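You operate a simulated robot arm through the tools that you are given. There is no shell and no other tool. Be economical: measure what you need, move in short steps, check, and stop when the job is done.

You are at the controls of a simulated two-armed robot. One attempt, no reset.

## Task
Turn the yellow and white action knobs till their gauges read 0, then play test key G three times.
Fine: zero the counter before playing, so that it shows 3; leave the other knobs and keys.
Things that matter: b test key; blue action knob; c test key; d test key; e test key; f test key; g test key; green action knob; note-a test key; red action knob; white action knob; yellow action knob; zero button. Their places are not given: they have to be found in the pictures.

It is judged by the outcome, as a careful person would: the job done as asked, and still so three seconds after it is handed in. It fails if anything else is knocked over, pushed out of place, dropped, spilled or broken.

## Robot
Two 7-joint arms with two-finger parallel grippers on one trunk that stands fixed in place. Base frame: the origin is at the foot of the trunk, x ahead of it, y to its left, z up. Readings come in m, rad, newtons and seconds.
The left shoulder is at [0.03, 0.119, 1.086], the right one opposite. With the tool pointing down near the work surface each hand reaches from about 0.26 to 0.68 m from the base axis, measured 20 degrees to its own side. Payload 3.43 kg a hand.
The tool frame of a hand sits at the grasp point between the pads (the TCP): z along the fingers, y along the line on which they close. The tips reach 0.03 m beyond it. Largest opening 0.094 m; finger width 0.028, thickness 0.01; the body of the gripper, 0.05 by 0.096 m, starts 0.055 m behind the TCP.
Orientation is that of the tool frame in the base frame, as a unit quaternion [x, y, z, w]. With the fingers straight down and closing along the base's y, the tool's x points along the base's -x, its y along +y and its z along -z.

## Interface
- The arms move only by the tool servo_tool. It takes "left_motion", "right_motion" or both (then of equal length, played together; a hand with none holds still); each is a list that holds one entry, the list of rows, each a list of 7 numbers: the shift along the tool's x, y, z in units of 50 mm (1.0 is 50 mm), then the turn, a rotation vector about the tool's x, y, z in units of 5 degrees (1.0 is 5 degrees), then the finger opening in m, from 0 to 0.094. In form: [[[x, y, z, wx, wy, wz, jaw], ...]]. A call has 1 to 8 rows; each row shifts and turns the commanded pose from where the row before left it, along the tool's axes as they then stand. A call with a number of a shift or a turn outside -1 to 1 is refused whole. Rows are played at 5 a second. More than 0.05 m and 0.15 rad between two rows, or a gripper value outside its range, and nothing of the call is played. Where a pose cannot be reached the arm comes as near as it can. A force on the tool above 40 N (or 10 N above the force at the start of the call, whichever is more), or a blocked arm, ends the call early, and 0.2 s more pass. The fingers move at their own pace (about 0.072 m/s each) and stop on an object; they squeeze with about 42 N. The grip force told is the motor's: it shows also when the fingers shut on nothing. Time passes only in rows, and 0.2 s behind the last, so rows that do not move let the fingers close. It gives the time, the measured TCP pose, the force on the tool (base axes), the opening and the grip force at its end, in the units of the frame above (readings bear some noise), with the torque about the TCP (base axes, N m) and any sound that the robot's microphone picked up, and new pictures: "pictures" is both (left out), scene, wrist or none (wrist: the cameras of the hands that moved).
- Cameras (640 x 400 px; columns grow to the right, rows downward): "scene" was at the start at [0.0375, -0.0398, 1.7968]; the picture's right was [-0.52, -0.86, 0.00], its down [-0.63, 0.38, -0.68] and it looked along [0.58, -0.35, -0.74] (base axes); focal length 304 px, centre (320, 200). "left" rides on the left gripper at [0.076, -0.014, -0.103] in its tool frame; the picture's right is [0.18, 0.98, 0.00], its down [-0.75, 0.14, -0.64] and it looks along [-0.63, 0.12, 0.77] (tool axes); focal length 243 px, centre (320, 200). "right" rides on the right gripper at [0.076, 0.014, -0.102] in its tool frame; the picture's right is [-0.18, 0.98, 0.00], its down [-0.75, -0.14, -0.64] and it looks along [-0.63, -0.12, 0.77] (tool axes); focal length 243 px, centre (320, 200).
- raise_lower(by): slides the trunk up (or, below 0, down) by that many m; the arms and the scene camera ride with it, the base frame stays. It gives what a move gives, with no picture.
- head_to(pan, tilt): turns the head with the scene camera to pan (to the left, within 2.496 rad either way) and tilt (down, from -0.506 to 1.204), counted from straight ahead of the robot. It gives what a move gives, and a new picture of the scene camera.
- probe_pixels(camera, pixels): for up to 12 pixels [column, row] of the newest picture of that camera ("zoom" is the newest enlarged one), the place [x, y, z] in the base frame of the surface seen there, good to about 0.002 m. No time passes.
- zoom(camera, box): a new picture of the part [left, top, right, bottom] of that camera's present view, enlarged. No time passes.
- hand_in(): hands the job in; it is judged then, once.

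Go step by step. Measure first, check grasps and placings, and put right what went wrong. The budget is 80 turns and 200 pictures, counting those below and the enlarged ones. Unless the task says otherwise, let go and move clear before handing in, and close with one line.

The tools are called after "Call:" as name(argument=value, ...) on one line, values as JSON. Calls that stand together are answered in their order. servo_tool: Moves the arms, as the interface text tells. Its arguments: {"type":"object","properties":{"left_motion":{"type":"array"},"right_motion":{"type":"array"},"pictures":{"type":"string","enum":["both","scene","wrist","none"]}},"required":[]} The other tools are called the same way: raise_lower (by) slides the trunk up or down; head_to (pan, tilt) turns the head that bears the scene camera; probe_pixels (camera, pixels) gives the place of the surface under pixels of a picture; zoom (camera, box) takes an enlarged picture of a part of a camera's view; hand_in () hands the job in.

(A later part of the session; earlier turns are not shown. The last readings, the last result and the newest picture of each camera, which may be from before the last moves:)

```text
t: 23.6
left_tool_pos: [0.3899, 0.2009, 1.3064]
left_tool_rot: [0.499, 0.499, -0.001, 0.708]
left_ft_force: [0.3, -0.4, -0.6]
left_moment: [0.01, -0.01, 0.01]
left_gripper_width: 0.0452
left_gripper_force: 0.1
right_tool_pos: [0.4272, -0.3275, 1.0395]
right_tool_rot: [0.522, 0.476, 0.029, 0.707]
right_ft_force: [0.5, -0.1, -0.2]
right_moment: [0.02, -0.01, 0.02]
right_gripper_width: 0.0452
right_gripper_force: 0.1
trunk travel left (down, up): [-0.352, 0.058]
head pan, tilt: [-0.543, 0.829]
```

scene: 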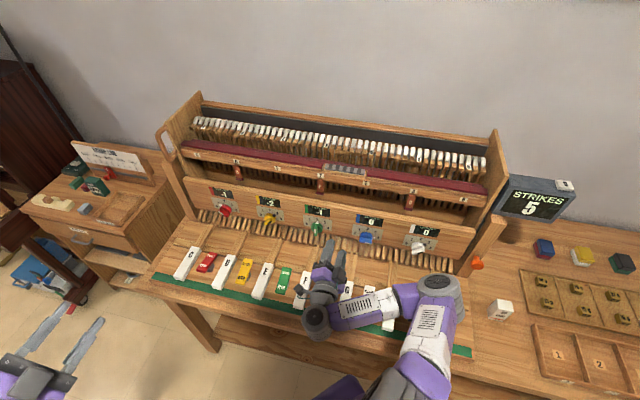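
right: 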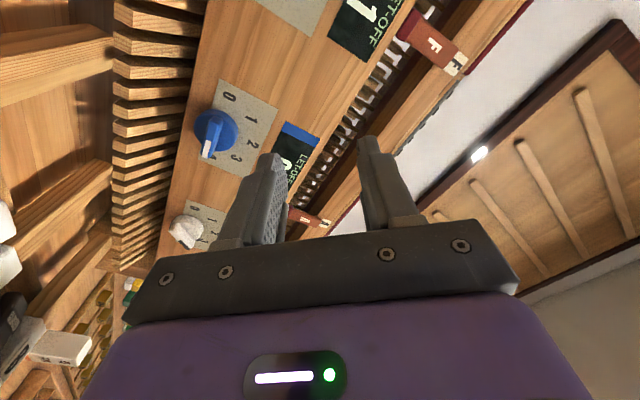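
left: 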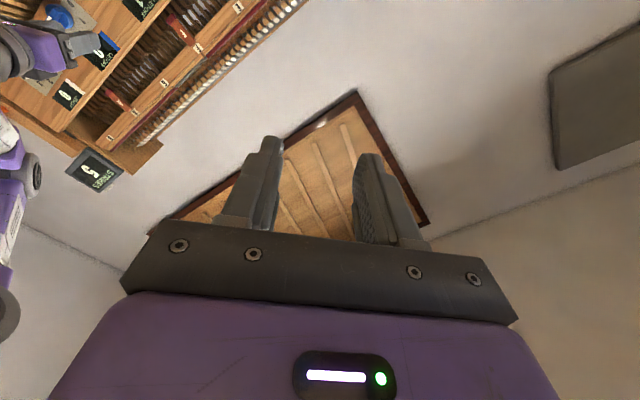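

The right arm moves left without trouble. I'll check its clearance above the keys before going on.

Call:
probe_pixels(camera="scene", pixels=[[440, 285], [440, 320], [365, 310], [420, 365], [325, 295]])

Call:
servo_tool(right_motion=[[[0.636, 0.534, 0, 0, 0, 0, 0.045], [0.636, 0.534, 0, 0, 0, 0, 0.045], [0.636, 0.534, 0, 0, 0, 0, 0.045], [0.636, 0.534, 0, 0, 0, 0, 0.045], [0.636, 0.534, 0, 0, 0, 0, 0.045], [0.636, 0.534, 0, 0, 0, 0, 0.045]]], pictures="both")

```text
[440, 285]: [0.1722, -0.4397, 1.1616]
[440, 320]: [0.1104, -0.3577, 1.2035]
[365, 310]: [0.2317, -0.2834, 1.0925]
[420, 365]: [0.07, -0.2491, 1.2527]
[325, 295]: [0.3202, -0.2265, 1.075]
```

```text
t: 25.0
left_tool_pos: [0.3902, 0.2041, 1.3069]
left_tool_rot: [0.499, 0.499, 0.0, 0.709]
left_ft_force: [-0.9, 0.0, -0.2]
left_moment: [-0.02, 0.0, -0.01]
left_gripper_width: 0.0448
left_gripper_force: 0.1
right_tool_pos: [0.6044, -0.1511, 1.0429]
right_tool_rot: [0.523, 0.477, 0.029, 0.706]
right_ft_force: [-0.8, 1.4, 0.5]
right_moment: [0.02, -0.02, -0.01]
right_gripper_width: 0.045
right_gripper_force: 0.0
trunk travel left (down, up): [-0.352, 0.058]
head pan, tilt: [-0.543, 0.829]
```

scene: 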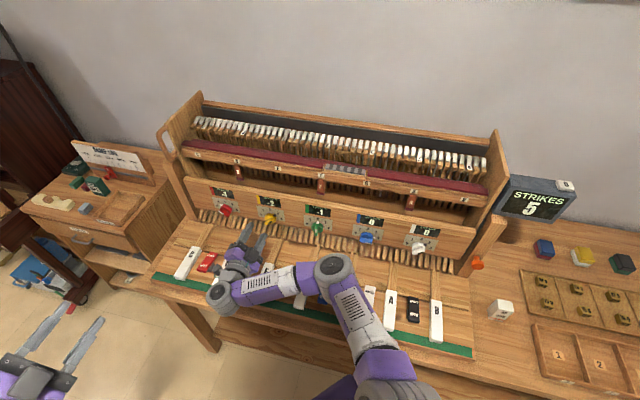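
right: 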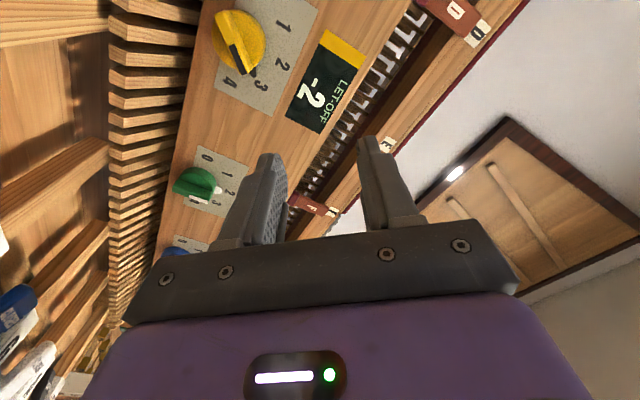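

The right hand is in front of yellow, seen at (238,40) in the wrist view. Measuring the knob.

Call:
zoom(camera="right", box=[190, 0, 318, 80])

Call:
probe_pixels(camera="zoom", pixels=[[110, 60], [160, 80], [210, 150], [270, 350], [180, 220], [230, 280], [130, 110], [370, 200], [125, 290], [250, 60], [190, 120], [220, 330]])

```text
5.00 times, centred on (254, 40) of right
```

zoom: 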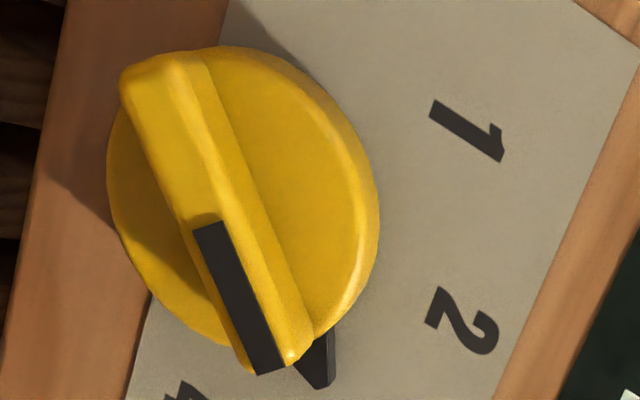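

```text
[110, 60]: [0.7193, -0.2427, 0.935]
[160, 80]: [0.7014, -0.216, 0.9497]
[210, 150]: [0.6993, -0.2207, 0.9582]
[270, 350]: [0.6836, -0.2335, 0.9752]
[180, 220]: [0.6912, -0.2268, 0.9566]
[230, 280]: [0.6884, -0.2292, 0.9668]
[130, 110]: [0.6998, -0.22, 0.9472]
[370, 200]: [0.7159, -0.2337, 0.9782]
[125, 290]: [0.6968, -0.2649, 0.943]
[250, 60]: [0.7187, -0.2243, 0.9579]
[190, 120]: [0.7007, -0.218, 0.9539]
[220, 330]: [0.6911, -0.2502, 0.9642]
```

Yellow's bar centre is at lateral -0.331, z 0.9615, front depth 0.6487. Moving to the pre-grasp in front of it.

Call:
servo_tool(right_motion=[[[0.405, -0.373, 0.2, 0, 0, 0, 0.04], [0.405, -0.373, 0.3, 0, 0, 0, 0.04], [0.405, -0.373, 0.3, 0, 0, 0, 0.04], [0, 0, 0, 0, 0, 0, 0.036]]], pictures="wrist")

```text
t: 26.0
left_tool_pos: [0.3896, 0.2023, 1.3065]
left_tool_rot: [0.5, 0.498, 0.0, 0.708]
left_ft_force: [-0.2, -0.6, -0.4]
left_moment: [-0.01, 0.02, 0.03]
left_gripper_width: 0.0449
left_gripper_force: 0.1
right_tool_pos: [0.6408, -0.1703, 0.96]
right_tool_rot: [0.523, 0.476, 0.03, 0.706]
right_ft_force: [0.4, -0.3, -0.4]
right_moment: [-0.02, 0.02, 0.02]
right_gripper_width: 0.0359
right_gripper_force: 0.1
trunk travel left (down, up): [-0.352, 0.058]
head pan, tilt: [-0.543, 0.829]
```

right: 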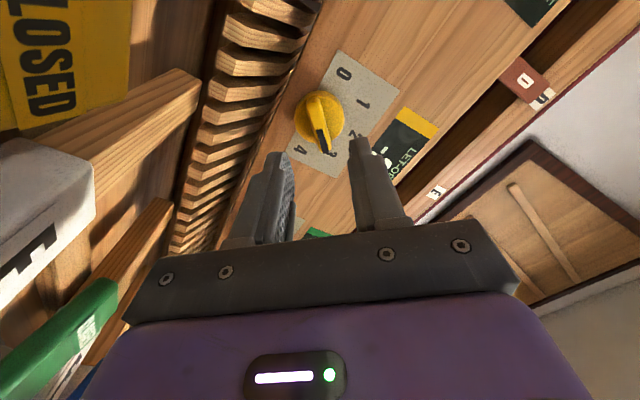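

Well aligned. Advancing 52 mm and closing.

Call:
servo_tool(right_motion=[[[0, 0, 0.4, 0, 0, 0, 0.036], [0, 0, 0.4, 0, 0, 0, 0.036], [0, 0, 0.24, 0, 0, 0, 0.036], [0, 0, 0, 0, 0, 0, 0.036], [0, 0, 0, 0, 0, 0, 0], [0, 0, 0, 0, 0, 0, 0], [0, 0, 0, 0, 0, 0, 0]]], pictures="wrist")

```text
t: 27.6
left_tool_pos: [0.3903, 0.2029, 1.3068]
left_tool_rot: [0.5, 0.498, 0.0, 0.709]
left_ft_force: [-0.1, 0.5, -0.6]
left_moment: [0.01, 0.0, -0.04]
left_gripper_width: 0.045
left_gripper_force: 0.1
right_tool_pos: [0.6762, -0.2081, 0.9593]
right_tool_rot: [0.523, 0.478, 0.029, 0.706]
right_ft_force: [-6.9, -2.0, -7.9]
right_moment: [0.18, 0.21, -0.12]
right_gripper_width: 0.0107
right_gripper_force: 44.6
trunk travel left (down, up): [-0.352, 0.058]
head pan, tilt: [-0.543, 0.829]
```

right: 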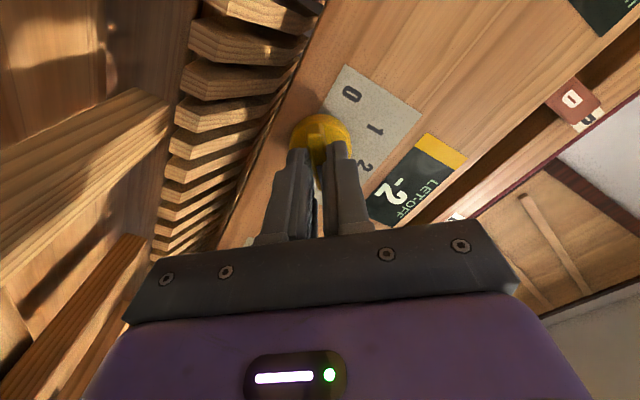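

Gripped. Turning clockwise +40° toward 4.

Call:
servo_tool(right_motion=[[[0, 0.02, 0, 0, 0, 1, 0], [0, 0, 0, 0, 0, 1, 0], [0, 0, 0, 0, 0, 1, 0], [0, 0, 0, 0, 0, 1, 0], [0, 0, 0, 0, 0, 1, 0], [0, 0, 0, 0, 0, 1, 0], [0, 0, 0, 0, 0, 1, 0], [0, 0, 0, 0, 0, 1, 0]]], pictures="both")

Call:
zoom(camera="scene", box=[200, 170, 328, 250])

Call:
zoom(camera="scene", box=[328, 190, 456, 270])

```text
t: 29.4
left_tool_pos: [0.3888, 0.2028, 1.3062]
left_tool_rot: [0.501, 0.497, 0.001, 0.708]
left_ft_force: [-0.1, 0.5, 0.4]
left_moment: [0.0, 0.0, 0.02]
left_gripper_width: 0.045
left_gripper_force: 0.1
right_tool_pos: [0.6764, -0.2077, 0.9609]
right_tool_rot: [0.655, 0.269, 0.27, 0.652]
right_ft_force: [-12.1, 2.6, -10.2]
right_moment: [0.22, 0.2, -1.16]
right_gripper_width: 0.0109
right_gripper_force: 44.7
trunk travel left (down, up): [-0.352, 0.058]
head pan, tilt: [-0.543, 0.829]
```

scene: 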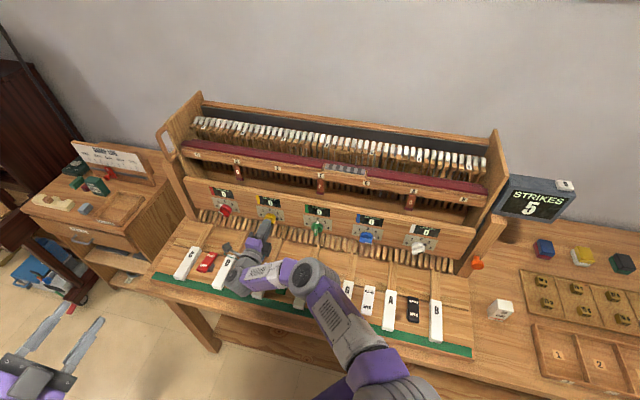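
right: 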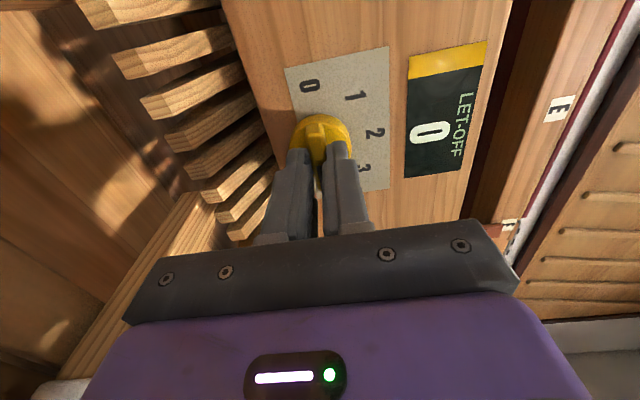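

```text
5.00 times, centred on (264, 210) of scene
```

zoom: 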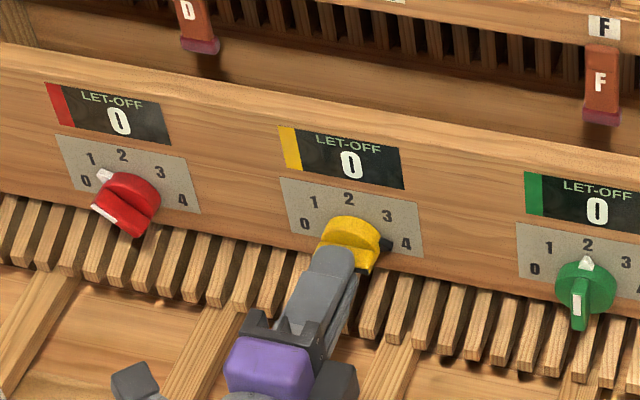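

```text
5.00 times, centred on (392, 230) of scene
```

zoom: 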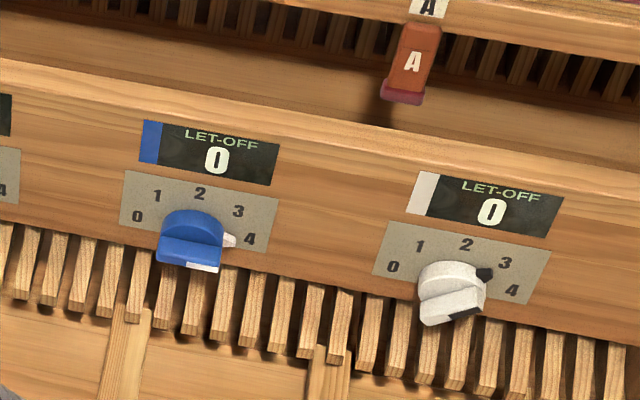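

All five gauges now read 0. Releasing yellow and backing straight out.

Call:
servo_tool(right_motion=[[[0, 0, 0, 0, 0, 0, 0.036], [0, 0, 0, 0, 0, 0, 0.036], [0, 0, -0.5, 0, 0, 0, 0.036], [0, 0, -0.9, 0, 0, 0, 0.036], [0, 0, -0.6, 0, 0, 0, 0.036], [0, 0.8, 0, 0, 0, 0, 0], [0, 0.8, 0, 0, 0, 0, 0]]], pictures="scene")

Call:
zoom(camera="scene", box=[200, 170, 456, 270])

```text
t: 31.0
left_tool_pos: [0.3897, 0.2034, 1.307]
left_tool_rot: [0.5, 0.498, 0.0, 0.708]
left_ft_force: [1.0, -0.3, 0.5]
left_moment: [0.05, -0.01, -0.05]
left_gripper_width: 0.0451
left_gripper_force: 0.0
right_tool_pos: [0.6051, -0.1373, 1.0425]
right_tool_rot: [0.654, 0.27, 0.269, 0.654]
right_ft_force: [-0.5, 0.7, -0.3]
right_moment: [0.03, -0.01, -0.02]
right_gripper_width: 0.0
right_gripper_force: 32.8
trunk travel left (down, up): [-0.352, 0.058]
head pan, tilt: [-0.543, 0.829]
```

scene: 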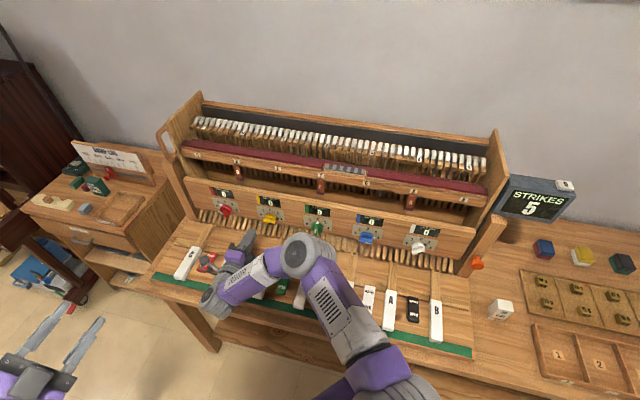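

```text
2.50 times, centred on (328, 220) of scene
```

zoom: 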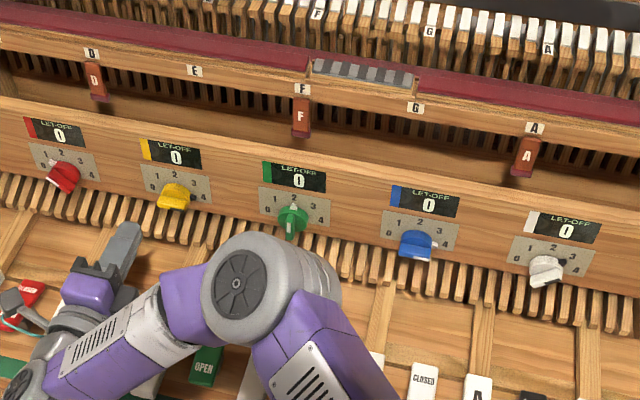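

All gauges hold at 0. Now I'll move the closed right hand sideways to the orange button.

Call:
servo_tool(right_motion=[[[-0.93, 0, 0, 0, 0, 0, 0], [-0.93, 0, 0, 0, 0, 0, 0], [-0.93, 0, 0, 0, 0, 0, 0], [-0.93, 0, 0, 0, 0, 0, 0], [-0.93, 0, 0, 0, 0, 0, 0], [-0.93, 0, 0, 0, 0, 0, 0], [-0.93, 0, 0, 0, 0, 0, 0], [-0.93, 0, 0, 0, 0, 0, 0]]], pictures="none")

Call:
servo_tool(right_motion=[[[-0.889, 0, 0, 0, 0, 0, 0], [-0.889, 0, 0, 0, 0, 0, 0], [-0.889, 0, 0, 0, 0, 0, 0], [-0.889, 0, 0, 0, 0, 0, 0], [-0.889, 0, 0, 0, 0, 0, 0], [-0.889, 0, 0, 0, 0, 0, 0], [-0.889, 0, 0, 0, 0, 0, 0], [0, 0, 0, 0, 0, 0, 0]]], pictures="both")

```text
t: 32.8
left_tool_pos: [0.3902, 0.2017, 1.3064]
left_tool_rot: [0.5, 0.498, 0.0, 0.708]
left_ft_force: [0.6, -0.1, -0.2]
left_moment: [0.02, -0.01, 0.0]
left_gripper_width: 0.0453
left_gripper_force: 0.2
right_tool_pos: [0.3438, -0.3973, 1.0435]
right_tool_rot: [0.654, 0.269, 0.269, 0.654]
right_ft_force: [0.0, 0.0, -0.3]
right_moment: [-0.01, 0.0, 0.03]
right_gripper_width: 0.0002
right_gripper_force: 32.9
trunk travel left (down, up): [-0.352, 0.058]
head pan, tilt: [-0.543, 0.829]
```

```text
t: 34.6
left_tool_pos: [0.3912, 0.2024, 1.3076]
left_tool_rot: [0.499, 0.499, -0.001, 0.709]
left_ft_force: [0.0, 0.8, -1.2]
left_moment: [-0.01, 0.0, 0.0]
left_gripper_width: 0.045
left_gripper_force: 0.0
right_tool_pos: [0.132, -0.6266, 1.0353]
right_tool_rot: [0.654, 0.27, 0.267, 0.654]
right_ft_force: [0.3, -0.4, 0.1]
right_moment: [0.01, 0.02, -0.01]
right_gripper_width: 0.0
right_gripper_force: 32.9
right hand out of reach, approached as far as the arm can: row 6, 7
trunk travel left (down, up): [-0.352, 0.058]
head pan, tilt: [-0.543, 0.829]
```

scene: 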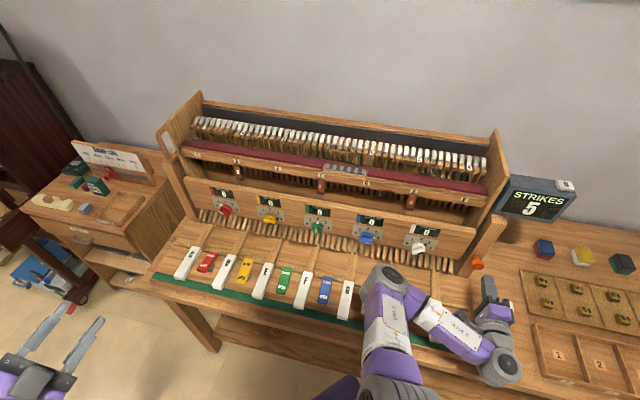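
right: 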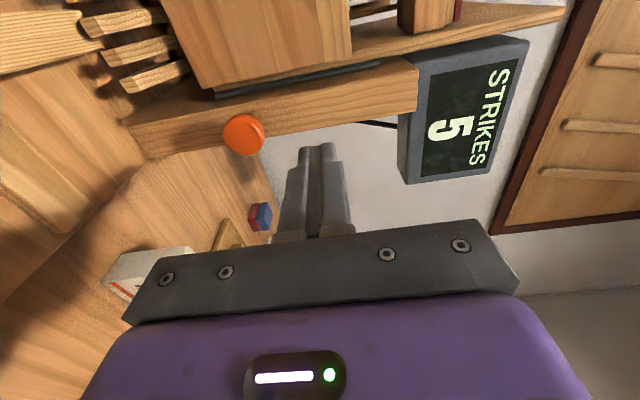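

Now near the button, seen at (244,134) in the wrist view. Measuring its face.

Call:
probe_pixels(camera="right", pixels=[[242, 136], [230, 136], [255, 136], [243, 120], [243, 150]])

```text
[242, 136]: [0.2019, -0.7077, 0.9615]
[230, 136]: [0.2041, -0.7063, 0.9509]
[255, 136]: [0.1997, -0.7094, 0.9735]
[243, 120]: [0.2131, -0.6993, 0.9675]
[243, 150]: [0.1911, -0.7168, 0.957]
```

The button face centre is at lateral 0.3576, depth 0.643, z 0.962. I'll align with it, then press gently.

Call:
servo_tool(right_motion=[[[-0.08, -0.735, 0, 0, 0, 0, 0], [-0.08, -0.735, 0.2, 0, 0, 0, 0], [0, 0, 0.6, 0, 0, 0, 0], [0, 0, 0.4, 0, 0, 0, 0], [0, 0, 0, 0, 0, 0, 0]]], pictures="wrist")

```text
t: 35.8
left_tool_pos: [0.3898, 0.2028, 1.3061]
left_tool_rot: [0.5, 0.498, 0.0, 0.708]
left_ft_force: [-0.1, 0.6, 0.3]
left_moment: [-0.01, 0.05, 0.01]
left_gripper_width: 0.0447
left_gripper_force: 0.1
right_tool_pos: [0.1703, -0.6755, 0.9609]
right_tool_rot: [0.654, 0.269, 0.27, 0.654]
right_ft_force: [0.3, -0.3, 0.7]
right_moment: [0.0, 0.03, 0.02]
right_gripper_width: 0.0001
right_gripper_force: 33.0
trunk travel left (down, up): [-0.352, 0.058]
head pan, tilt: [-0.543, 0.829]
```

right: 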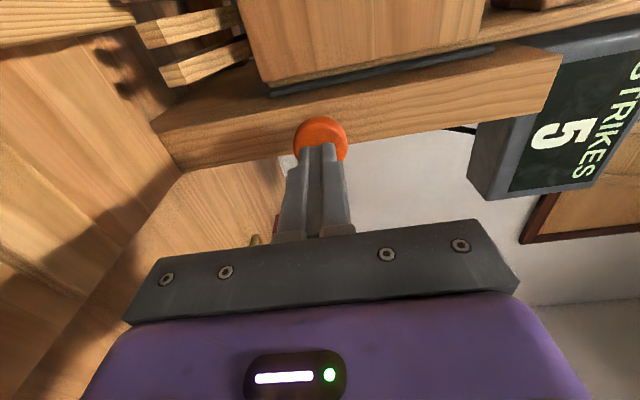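

The tips are about 15 mm from the button. Pressing in small steps.

Call:
servo_tool(right_motion=[[[0, 0, 0.2, 0, 0, 0, 0], [0, 0, 0.1, 0, 0, 0, 0], [0, 0, 0.04, 0, 0, 0, 0], [0, 0, 0.04, 0, 0, 0, 0], [0, 0, 0.04, 0, 0, 0, 0], [0, 0, 0.04, 0, 0, 0, 0]]], pictures="both")

```text
t: 37.3
left_tool_pos: [0.3892, 0.2051, 1.3072]
left_tool_rot: [0.499, 0.498, -0.001, 0.709]
left_ft_force: [0.2, 0.0, -0.6]
left_moment: [0.01, 0.01, -0.02]
left_gripper_width: 0.045
left_gripper_force: 0.0
right_tool_pos: [0.1798, -0.6878, 0.9597]
right_tool_rot: [0.656, 0.268, 0.267, 0.653]
right_ft_force: [-12.7, 19.1, 6.4]
right_moment: [-0.08, -0.18, 0.08]
right_gripper_width: 0.0002
right_gripper_force: 32.7
trunk travel left (down, up): [-0.352, 0.058]
head pan, tilt: [-0.543, 0.829]
stopped in row 6 (right hand): the force on the tool passed its limit at 42 N (the readings are from after the stop); the commanded pose is now the measured one
```

scene: 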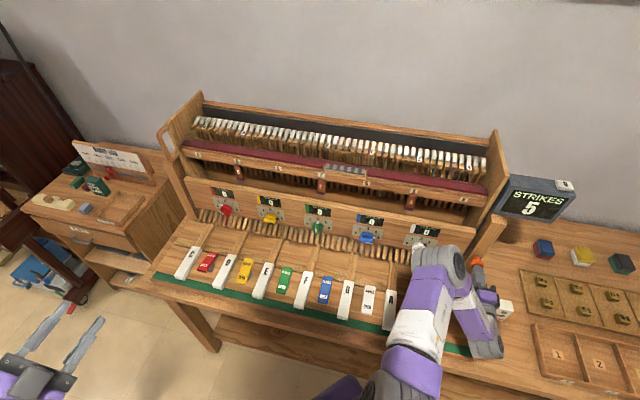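
right: 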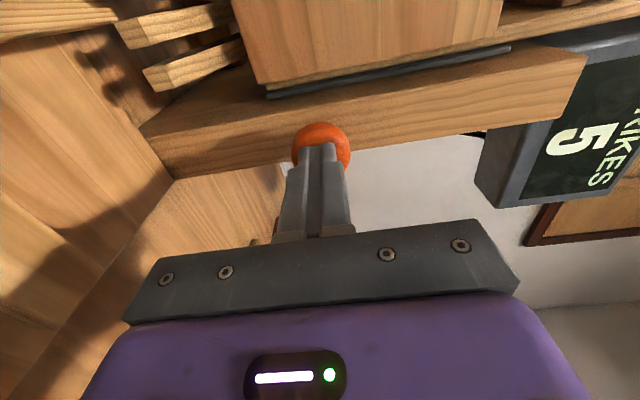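

The orange knob didn't move at 42 N, and the counter still shows 5. There's a white piece with a mark on top of the counter near (565,184), so I'll back off and look at it.

Call:
servo_tool(right_motion=[[[0, 0, -0.4, 0, 0, 0, 0], [0, 0, -0.8, 0, 0, 0, 0], [0, 0, -0.8, 0, 0, 0, 0]]], pictures="both")

Call:
zoom(camera="scene", box=[496, 165, 592, 225])

Call:
zoom(camera="scene", box=[448, 235, 512, 275])

Call:
probe_pixels(camera="scene", pixels=[[565, 184], [558, 184], [572, 185], [565, 188], [530, 180], [477, 265], [477, 257], [560, 205]])

```text
t: 38.1
left_tool_pos: [0.3887, 0.2024, 1.3074]
left_tool_rot: [0.499, 0.498, 0.001, 0.709]
left_ft_force: [-0.3, 0.5, -0.1]
left_moment: [0.01, -0.03, 0.03]
left_gripper_width: 0.0454
left_gripper_force: 0.1
right_tool_pos: [0.1108, -0.6188, 0.9592]
right_tool_rot: [0.656, 0.268, 0.269, 0.652]
right_ft_force: [-0.2, 0.0, 0.2]
right_moment: [-0.02, -0.01, -0.01]
right_gripper_width: 0.0001
right_gripper_force: 33.0
trunk travel left (down, up): [-0.352, 0.058]
head pan, tilt: [-0.543, 0.829]
```

scene: 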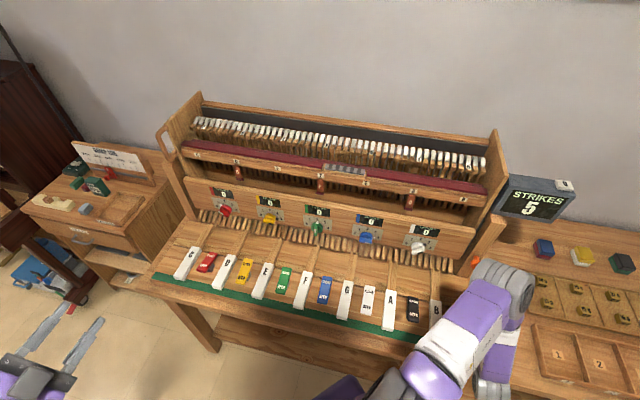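
right: 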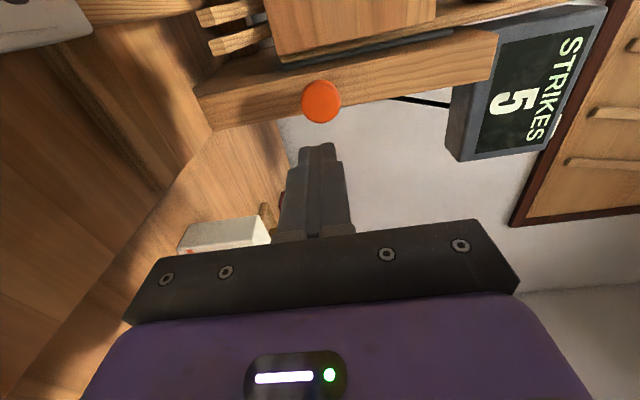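

```text
6.67 times, centred on (544, 195) of scene
```

zoom: 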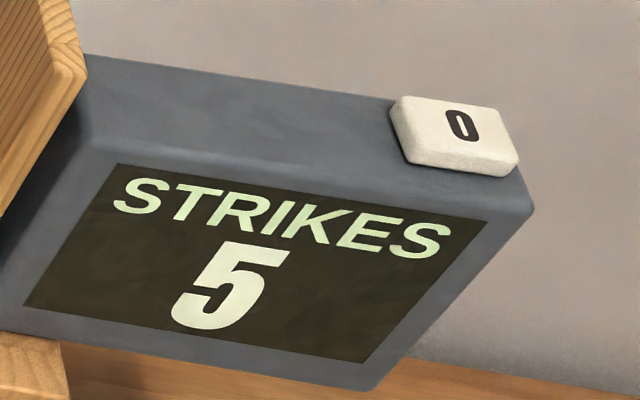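

```text
10.00 times, centred on (480, 255) of scene
```

zoom: 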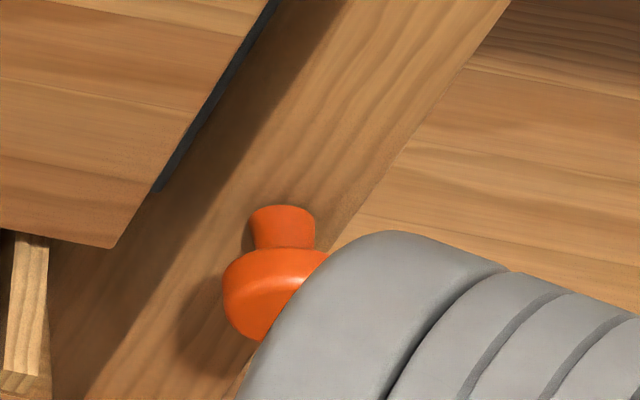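

```text
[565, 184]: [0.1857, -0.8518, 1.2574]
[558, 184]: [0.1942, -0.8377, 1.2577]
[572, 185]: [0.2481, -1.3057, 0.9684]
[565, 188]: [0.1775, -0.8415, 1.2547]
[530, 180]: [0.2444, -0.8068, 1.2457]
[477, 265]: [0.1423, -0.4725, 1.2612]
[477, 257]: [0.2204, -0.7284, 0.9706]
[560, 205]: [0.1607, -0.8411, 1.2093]
```

Found it: the real zero button is the white "0" block on top of the STRIKES counter, around (0.19,-0.847,1.258), and the orange knob is unmoved. I'll raise the hand toward it.

Call:
servo_tool(right_motion=[[[-0.1, 0.95, 0, 0, 0, 0, 0], [-0.1, 0.95, 0, 0, 0, 0, 0], [-0.25, 0.95, 0, 0, 0, 0, 0], [-0.25, 0.95, 0, 0, 0, 0, 0], [-0.25, 0.95, 0, 0, 0, 0, 0], [-0.25, 0.95, 0, 0, 0, 0, 0], [-0.25, 0.95, 0, 0, 0, 0, 0], [-0.25, 0.95, 0, 0, 0, 0, 0]]], pictures="both")

```text
t: 39.9
left_tool_pos: [0.3902, 0.2038, 1.306]
left_tool_rot: [0.499, 0.499, -0.001, 0.709]
left_ft_force: [0.8, 0.1, 0.0]
left_moment: [0.04, 0.05, -0.01]
left_gripper_width: 0.0449
left_gripper_force: 0.1
right_tool_pos: [0.056, -0.6788, 1.3402]
right_tool_rot: [0.658, 0.268, 0.268, 0.651]
right_ft_force: [-0.6, -0.9, -0.1]
right_moment: [0.01, 0.0, 0.02]
right_gripper_width: 0.0
right_gripper_force: 33.4
trunk travel left (down, up): [-0.352, 0.058]
head pan, tilt: [-0.543, 0.829]
```

scene: 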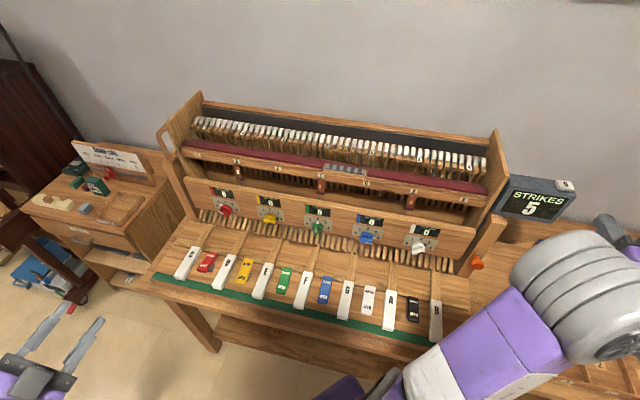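
right: 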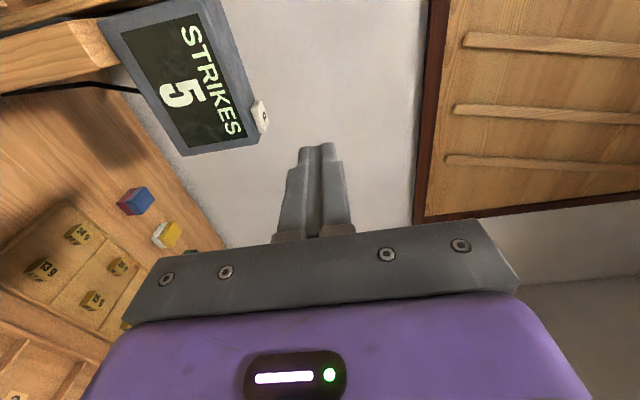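

The hand is at z 1.34 in front of and above the counter. Tilting the tool down 40° and aligning laterally.

Call:
servo_tool(right_motion=[[[-0.06, 0, 0, 1, 0, 0, 0], [-0.06, 0, 0, 1, 0, 0, 0], [-0.06, 0, 0, 1, 0, 0, 0], [-0.06, 0, 0, 1, 0, 0, 0], [-0.06, 0, 0, 1, 0, 0, 0], [-0.06, 0, 0, 1, 0, 0, 0], [-0.06, 0, 0, 1, 0, 0, 0], [-0.06, 0, 0, 1, 0, 0, 0]]], pictures="wrist")

```text
t: 41.7
left_tool_pos: [0.3907, 0.2034, 1.3063]
left_tool_rot: [0.5, 0.498, 0.0, 0.709]
left_ft_force: [0.5, 0.2, -0.3]
left_moment: [0.02, 0.01, -0.01]
left_gripper_width: 0.045
left_gripper_force: 0.0
right_tool_pos: [0.0408, -0.6954, 1.3387]
right_tool_rot: [0.813, 0.332, 0.182, 0.442]
right_ft_force: [0.5, 0.1, -0.8]
right_moment: [0.02, 0.01, 0.02]
right_gripper_width: 0.0
right_gripper_force: 33.5
right hand out of reach, approached as far as the arm can: row 8
trunk travel left (down, up): [-0.352, 0.058]
head pan, tilt: [-0.543, 0.829]
```

right: 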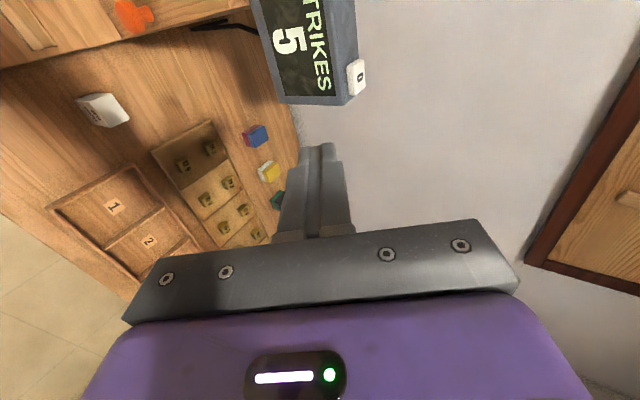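

The tilt reached about 33°, with lateral position 0.463. I'll zoom on the "0" button to measure it.

Call:
zoom(camera="right", box=[316, 40, 396, 110])

Call:
probe_pixels(camera="right", pixels=[[358, 77], [351, 77], [365, 77], [357, 66], [357, 88], [360, 70], [362, 85], [340, 80]])

```text
5.71 times, centred on (356, 75) of right
```

zoom: 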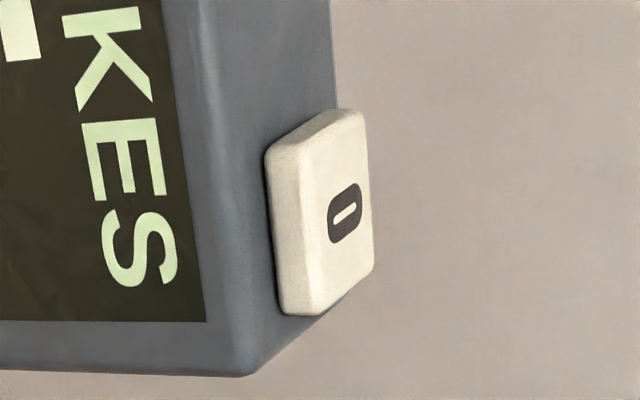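

```text
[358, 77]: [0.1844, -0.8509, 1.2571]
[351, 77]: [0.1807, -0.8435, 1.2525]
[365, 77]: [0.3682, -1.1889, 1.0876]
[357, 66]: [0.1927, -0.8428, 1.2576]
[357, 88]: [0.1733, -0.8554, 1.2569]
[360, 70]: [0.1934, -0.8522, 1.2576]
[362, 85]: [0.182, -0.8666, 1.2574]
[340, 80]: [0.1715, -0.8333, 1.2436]
```

The button top is at z 1.257, centred at depth 0.737, lateral 0.471. Moving forward above it.

Call:
servo_tool(right_motion=[[[-0.03, 0.369, 0.715, 0, 0, 0, 0], [-0.03, 0.369, 0.715, 0, 0, 0, 0], [-0.03, 0.369, 0.715, 0, 0, 0, 0], [-0.03, 0.369, 0.715, 0, 0, 0, 0], [-0.03, 0.369, 0.715, 0, 0, 0, 0], [0, 0, 0, 0, 0, 0, 0]]], pictures="both")

```text
t: 43.1
left_tool_pos: [0.3892, 0.2018, 1.3071]
left_tool_rot: [0.5, 0.498, 0.001, 0.708]
left_ft_force: [0.2, -0.7, 0.4]
left_moment: [-0.03, 0.0, 0.01]
left_gripper_width: 0.0449
left_gripper_force: 0.2
right_tool_pos: [0.0837, -0.739, 1.3234]
right_tool_rot: [0.812, 0.334, 0.181, 0.443]
right_ft_force: [-0.8, 0.1, -0.4]
right_moment: [-0.02, 0.0, 0.01]
right_gripper_width: 0.0
right_gripper_force: 32.3
right hand out of reach, approached as far as the arm can: row 1, 2, 3, 4, 5
trunk travel left (down, up): [-0.352, 0.058]
head pan, tilt: [-0.543, 0.829]
```

scene: 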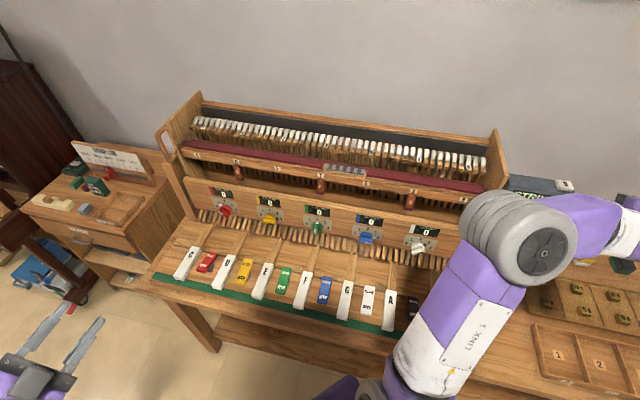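
right: 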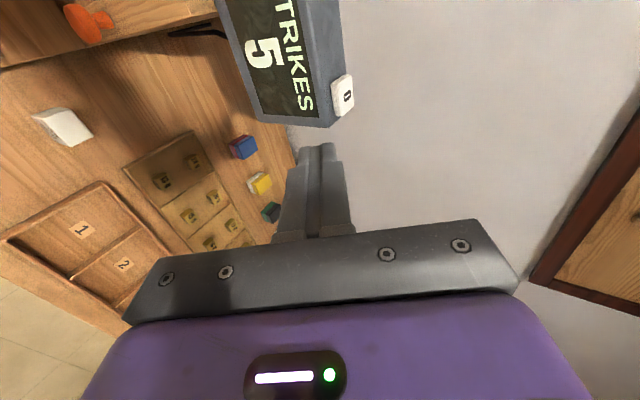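

The arm came up short at depth 0.58. I'll yaw the tool toward the arm's radial direction (clockwise 30°) to gain reach.

Call:
servo_tool(right_motion=[[[0, 0, 0, 0, -0.839, 0.545, 0], [0, 0, 0, 0, -0.839, 0.545, 0], [0, 0, 0, 0, -0.839, 0.545, 0], [0, 0, 0, 0, -0.839, 0.545, 0], [0, 0, 0, 0, -0.839, 0.545, 0], [0, 0, 0, 0, -0.839, 0.545, 0], [0, 0, 0, 0, 0, 0, 0]]], pictures="wrist")

```text
t: 44.7
left_tool_pos: [0.3909, 0.2029, 1.3059]
left_tool_rot: [0.499, 0.499, 0.0, 0.709]
left_ft_force: [0.2, -0.5, -0.4]
left_moment: [0.01, 0.0, 0.01]
left_gripper_width: 0.045
left_gripper_force: 0.0
right_tool_pos: [0.0853, -0.7363, 1.2869]
right_tool_rot: [0.871, 0.11, 0.059, 0.474]
right_ft_force: [-0.2, -1.0, -0.1]
right_moment: [-0.03, 0.03, -0.04]
right_gripper_width: 0.0
right_gripper_force: 33.2
right hand out of reach, approached as far as the arm can: row 1, 2, 4
trunk travel left (down, up): [-0.352, 0.058]
head pan, tilt: [-0.543, 0.829]
```

right: 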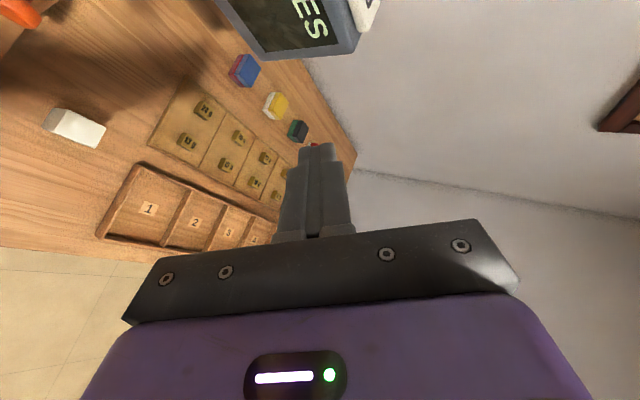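

Better: the arm follows in this direction. I'll rise 30 mm and then move over the button.

Call:
servo_tool(right_motion=[[[0, 0.504, -0.326, 0, 0, 0, 0], [0.356, 0.265, 0.548, 0, 0, 0, 0], [0.356, 0.265, 0.548, 0, 0, 0, 0], [0.356, 0.265, 0.548, 0, 0, 0, 0], [0.356, 0.265, 0.548, 0, 0, 0, 0], [0, 0, 0, 0, 0, 0, 0]]], pictures="both")

```text
t: 46.1
left_tool_pos: [0.3888, 0.2037, 1.306]
left_tool_rot: [0.498, 0.499, 0.0, 0.709]
left_ft_force: [0.5, 0.6, 0.2]
left_moment: [0.04, 0.0, 0.0]
left_gripper_width: 0.045
left_gripper_force: 0.0
right_tool_pos: [0.1718, -0.824, 1.2947]
right_tool_rot: [0.864, 0.109, 0.038, 0.491]
right_ft_force: [-0.7, 0.5, 0.3]
right_moment: [-0.01, 0.02, -0.05]
right_gripper_width: 0.0
right_gripper_force: 33.9
right hand out of reach, approached as far as the arm can: row 1, 2, 3
trunk travel left (down, up): [-0.352, 0.058]
head pan, tilt: [-0.543, 0.829]
```

scene: 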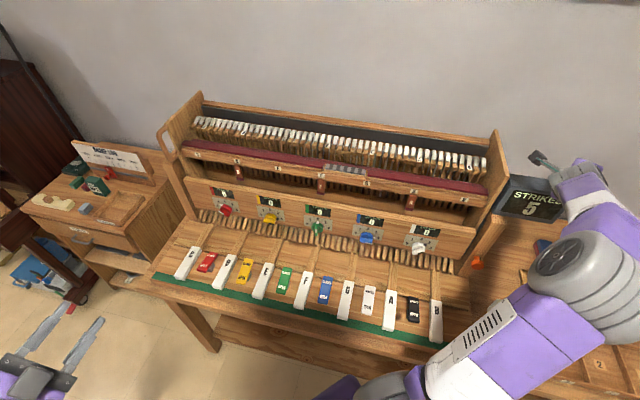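
right: 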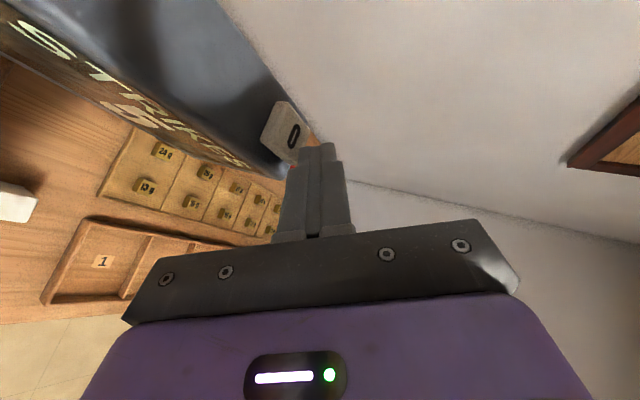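

The hand is just above the button, seen at (287,132). I'll probe it to get the final offset.

Call:
probe_pixels(camera="right", pixels=[[287, 108], [275, 118], [292, 130], [280, 148], [297, 148], [268, 138], [318, 150]])

```text
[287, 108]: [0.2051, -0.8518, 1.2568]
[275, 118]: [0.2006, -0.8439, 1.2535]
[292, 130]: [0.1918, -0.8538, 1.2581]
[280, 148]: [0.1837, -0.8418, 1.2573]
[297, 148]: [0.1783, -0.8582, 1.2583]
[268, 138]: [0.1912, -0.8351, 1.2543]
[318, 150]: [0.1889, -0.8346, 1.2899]
```

Aligning 13/8 mm toward the button centre, then descending in small steps.

Call:
servo_tool(right_motion=[[[0.216, 0.108, 0.18, 0, 0, 0, 0], [0.003, -0.0685, 0.0414, 0, 0, 0, 0], [0.003, -0.0685, 0.0414, 0, 0, 0, 0], [0.003, -0.0685, 0.0414, 0, 0, 0, 0], [0.002, -0.034, 0.021, 0, 0, 0, 0], [0.002, -0.034, 0.021, 0, 0, 0, 0], [0.002, -0.034, 0.021, 0, 0, 0, 0]]], pictures="both")

```text
t: 47.7
left_tool_pos: [0.3893, 0.2021, 1.3071]
left_tool_rot: [0.5, 0.498, 0.0, 0.708]
left_ft_force: [-0.1, -0.1, 0.1]
left_moment: [0.0, 0.0, 0.01]
left_gripper_width: 0.0451
left_gripper_force: 0.1
right_tool_pos: [0.1839, -0.8341, 1.2794]
right_tool_rot: [0.864, 0.109, 0.039, 0.49]
right_ft_force: [0.4, -0.3, 2.0]
right_moment: [-0.06, -0.05, 0.01]
right_gripper_width: 0.0
right_gripper_force: 32.5
trunk travel left (down, up): [-0.352, 0.058]
head pan, tilt: [-0.543, 0.829]
```

scene: 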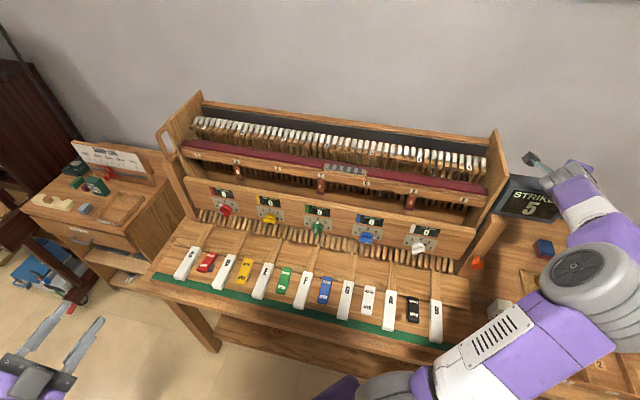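
right: 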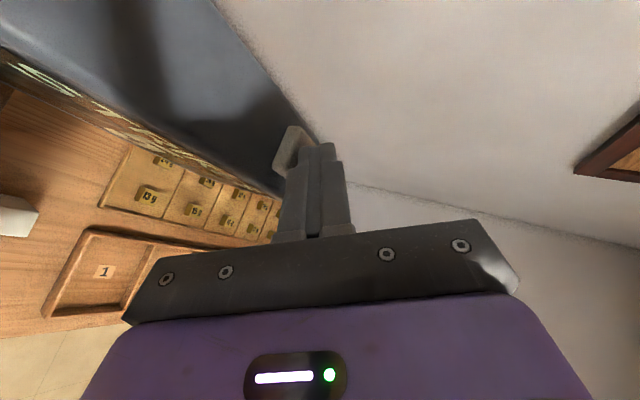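

First contact (2 N up), display still 5. Pressing down further in 1.5 mm steps.

Call:
servo_tool(right_motion=[[[0.001, -0.026, 0.016, 0, 0, 0, 0], [0.001, -0.026, 0.016, 0, 0, 0, 0], [0.001, -0.026, 0.016, 0, 0, 0, 0], [0.001, -0.026, 0.016, 0, 0, 0, 0]]], pictures="scene")

Call:
zoom(camera="scene", box=[496, 150, 608, 220])

```text
t: 48.7
left_tool_pos: [0.391, 0.2038, 1.3062]
left_tool_rot: [0.498, 0.499, 0.001, 0.709]
left_ft_force: [0.5, 0.1, 0.6]
left_moment: [0.02, 0.02, 0.01]
left_gripper_width: 0.0448
left_gripper_force: 0.0
right_tool_pos: [0.1842, -0.8337, 1.2762]
right_tool_rot: [0.864, 0.109, 0.039, 0.491]
right_ft_force: [0.9, -0.2, 7.3]
right_moment: [-0.15, -0.11, -0.01]
right_gripper_width: 0.0
right_gripper_force: 32.5
trunk travel left (down, up): [-0.352, 0.058]
head pan, tilt: [-0.543, 0.829]
heard: click
```

scene: 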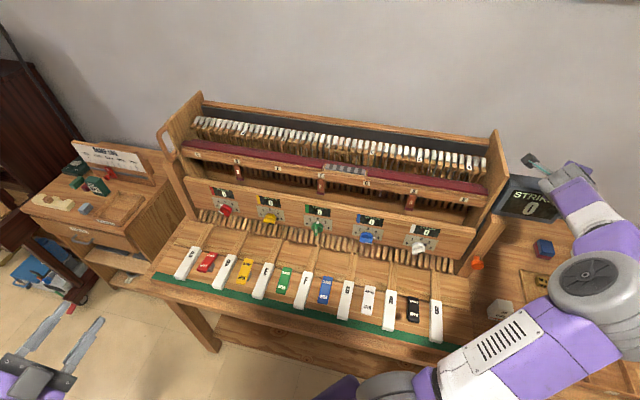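

```text
5.71 times, centred on (552, 185) of scene
```

zoom: 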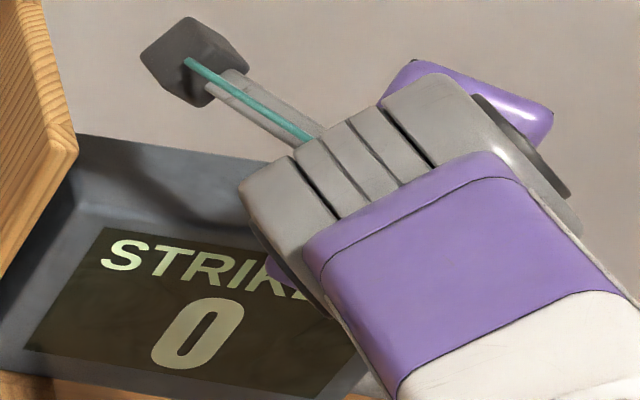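

A click was heard and the counter reads 0. I'll lift straight off and pull back toward the robot.

Call:
servo_tool(right_motion=[[[-0.037, 0.77, -0.465, 0, 0, 0, 0], [-0.037, 0.77, -0.465, 0, 0, 0, 0], [0.203, -0.459, -0.756, 0, 0, 0, 0], [0.203, -0.459, -0.756, 0, 0, 0, 0], [0.203, -0.459, -0.756, 0, 0, 0, 0], [0.203, -0.459, -0.756, 0, 0, 0, 0], [0.203, -0.459, -0.756, 0, 0, 0, 0], [0, 0, 0, 0, 0, 0, 0]]], pictures="scene")

```text
t: 50.5
left_tool_pos: [0.3893, 0.204, 1.3061]
left_tool_rot: [0.499, 0.499, -0.001, 0.709]
left_ft_force: [0.7, 0.9, 0.2]
left_moment: [0.0, -0.01, 0.02]
left_gripper_width: 0.0451
left_gripper_force: 0.0
right_tool_pos: [0.1846, -0.6066, 1.359]
right_tool_rot: [0.865, 0.108, 0.038, 0.489]
right_ft_force: [0.0, 1.0, 0.0]
right_moment: [0.0, 0.01, -0.03]
right_gripper_width: 0.0
right_gripper_force: 33.1
trunk travel left (down, up): [-0.352, 0.058]
head pan, tilt: [-0.543, 0.829]
```

scene: 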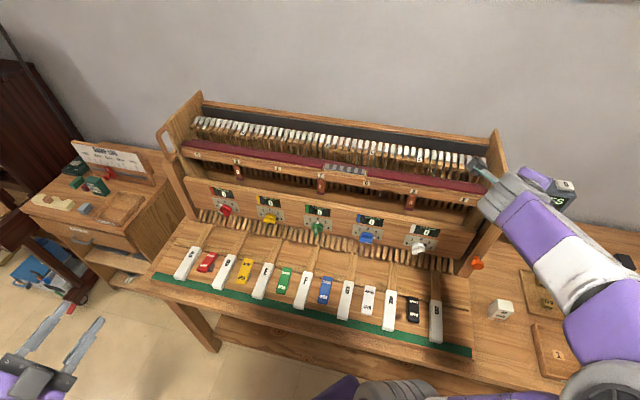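

Clear of the counter. Now I'll rotate the tool to point down (x toward base +y) in two halves.

Call:
servo_tool(right_motion=[[[0, 0, 0, 0.685, 0.584, -0.976, 0], [0, 0, 0, 0.685, 0.584, -0.976, 0], [0, 0, 0, 0.685, 0.584, -0.976, 0], [0, 0, 0, 0.685, 0.584, -0.976, 0], [0, 0, 0, 0.685, 0.584, -0.976, 0], [0, 0, 0, 0.685, 0.584, -0.976, 0], [0, 0, 0, 0.685, 0.584, -0.976, 0]]], pictures="none")

Call:
servo_tool(right_motion=[[[0, 0, 0, 0.685, 0.584, -0.976, 0], [0, 0, 0, 0.685, 0.584, -0.976, 0], [0, 0, 0, 0.685, 0.584, -0.976, 0], [0, 0, 0, 0.685, 0.584, -0.976, 0], [0, 0, 0, 0.685, 0.584, -0.976, 0], [0, 0, 0, 0.685, 0.584, -0.976, 0], [0, 0, 0, 0.685, 0.584, -0.976, 0]]], pictures="both")

```text
t: 52.1
left_tool_pos: [0.3906, 0.2034, 1.307]
left_tool_rot: [0.499, 0.499, 0.001, 0.708]
left_ft_force: [-0.2, -0.8, 0.5]
left_moment: [-0.02, -0.01, -0.03]
left_gripper_width: 0.045
left_gripper_force: 0.0
right_tool_pos: [0.1834, -0.606, 1.3626]
right_tool_rot: [0.855, 0.445, 0.021, 0.265]
right_ft_force: [-0.2, -0.1, -0.1]
right_moment: [0.0, 0.02, 0.02]
right_gripper_width: 0.0
right_gripper_force: 33.4
trunk travel left (down, up): [-0.352, 0.058]
head pan, tilt: [-0.543, 0.829]
```

```text
t: 53.7
left_tool_pos: [0.391, 0.2016, 1.3049]
left_tool_rot: [0.5, 0.499, 0.001, 0.708]
left_ft_force: [0.4, -0.5, -0.5]
left_moment: [0.01, -0.04, -0.01]
left_gripper_width: 0.045
left_gripper_force: 0.1
right_tool_pos: [0.1842, -0.6083, 1.3625]
right_tool_rot: [0.708, 0.706, 0.001, -0.003]
right_ft_force: [0.7, -0.1, -0.2]
right_moment: [0.0, 0.03, 0.01]
right_gripper_width: 0.0001
right_gripper_force: 32.9
trunk travel left (down, up): [-0.352, 0.058]
head pan, tilt: [-0.543, 0.829]
```

scene: 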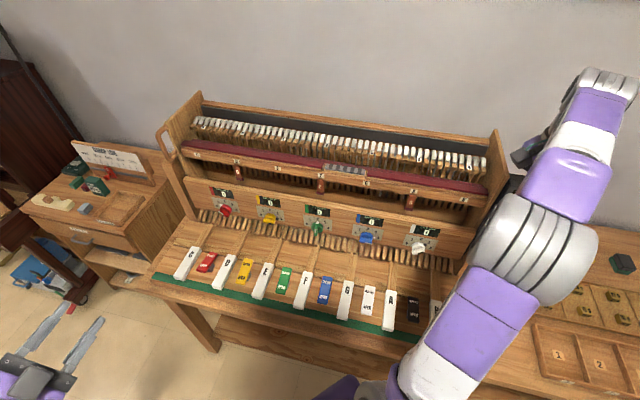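
right: 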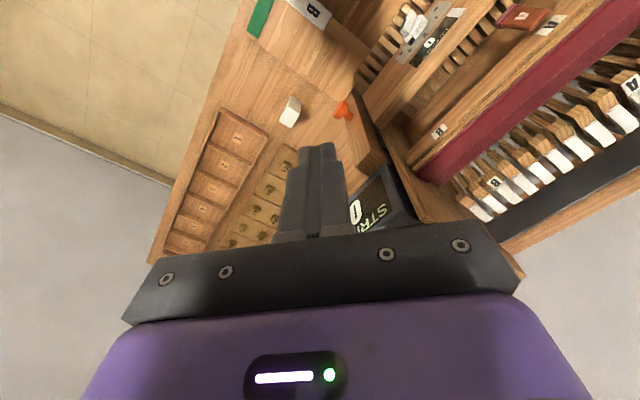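

Tool points straight down. Moving over toward the G key.

Call:
servo_tool(right_motion=[[[0.772, 0.365, 0.3, 0, 0, 0, 0], [0.772, 0.365, 0.3, 0, 0, 0, 0], [0.772, 0.365, 0.3, 0, 0, 0, 0], [0.772, 0.365, 0.3, 0, 0, 0, 0], [0.772, 0.365, 0.3, 0, 0, 0, 0], [0.772, 0.365, 0.3, 0, 0, 0, 0], [0.772, 0.365, 0.3, 0, 0, 0, 0], [0.772, 0.365, 0.3, 0, 0, 0, 0]]], pictures="both")

```text
t: 55.5
left_tool_pos: [0.3917, 0.2031, 1.3058]
left_tool_rot: [0.499, 0.499, 0.0, 0.708]
left_ft_force: [-0.1, 0.6, 0.3]
left_moment: [-0.03, 0.01, -0.03]
left_gripper_width: 0.045
left_gripper_force: 0.0
right_tool_pos: [0.3332, -0.297, 1.2426]
right_tool_rot: [0.708, 0.706, 0.0, -0.001]
right_ft_force: [0.2, -0.1, 0.5]
right_moment: [-0.02, 0.03, 0.03]
right_gripper_width: 0.0
right_gripper_force: 32.7
trunk travel left (down, up): [-0.352, 0.058]
head pan, tilt: [-0.543, 0.829]
```

scene: 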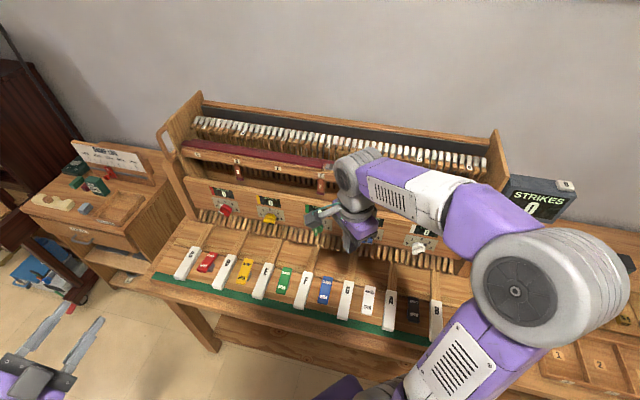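
right: 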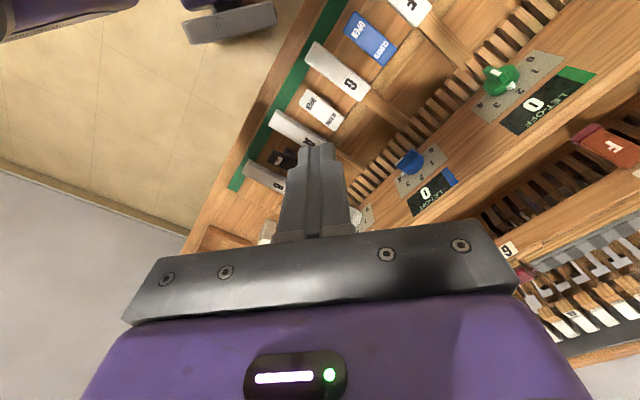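

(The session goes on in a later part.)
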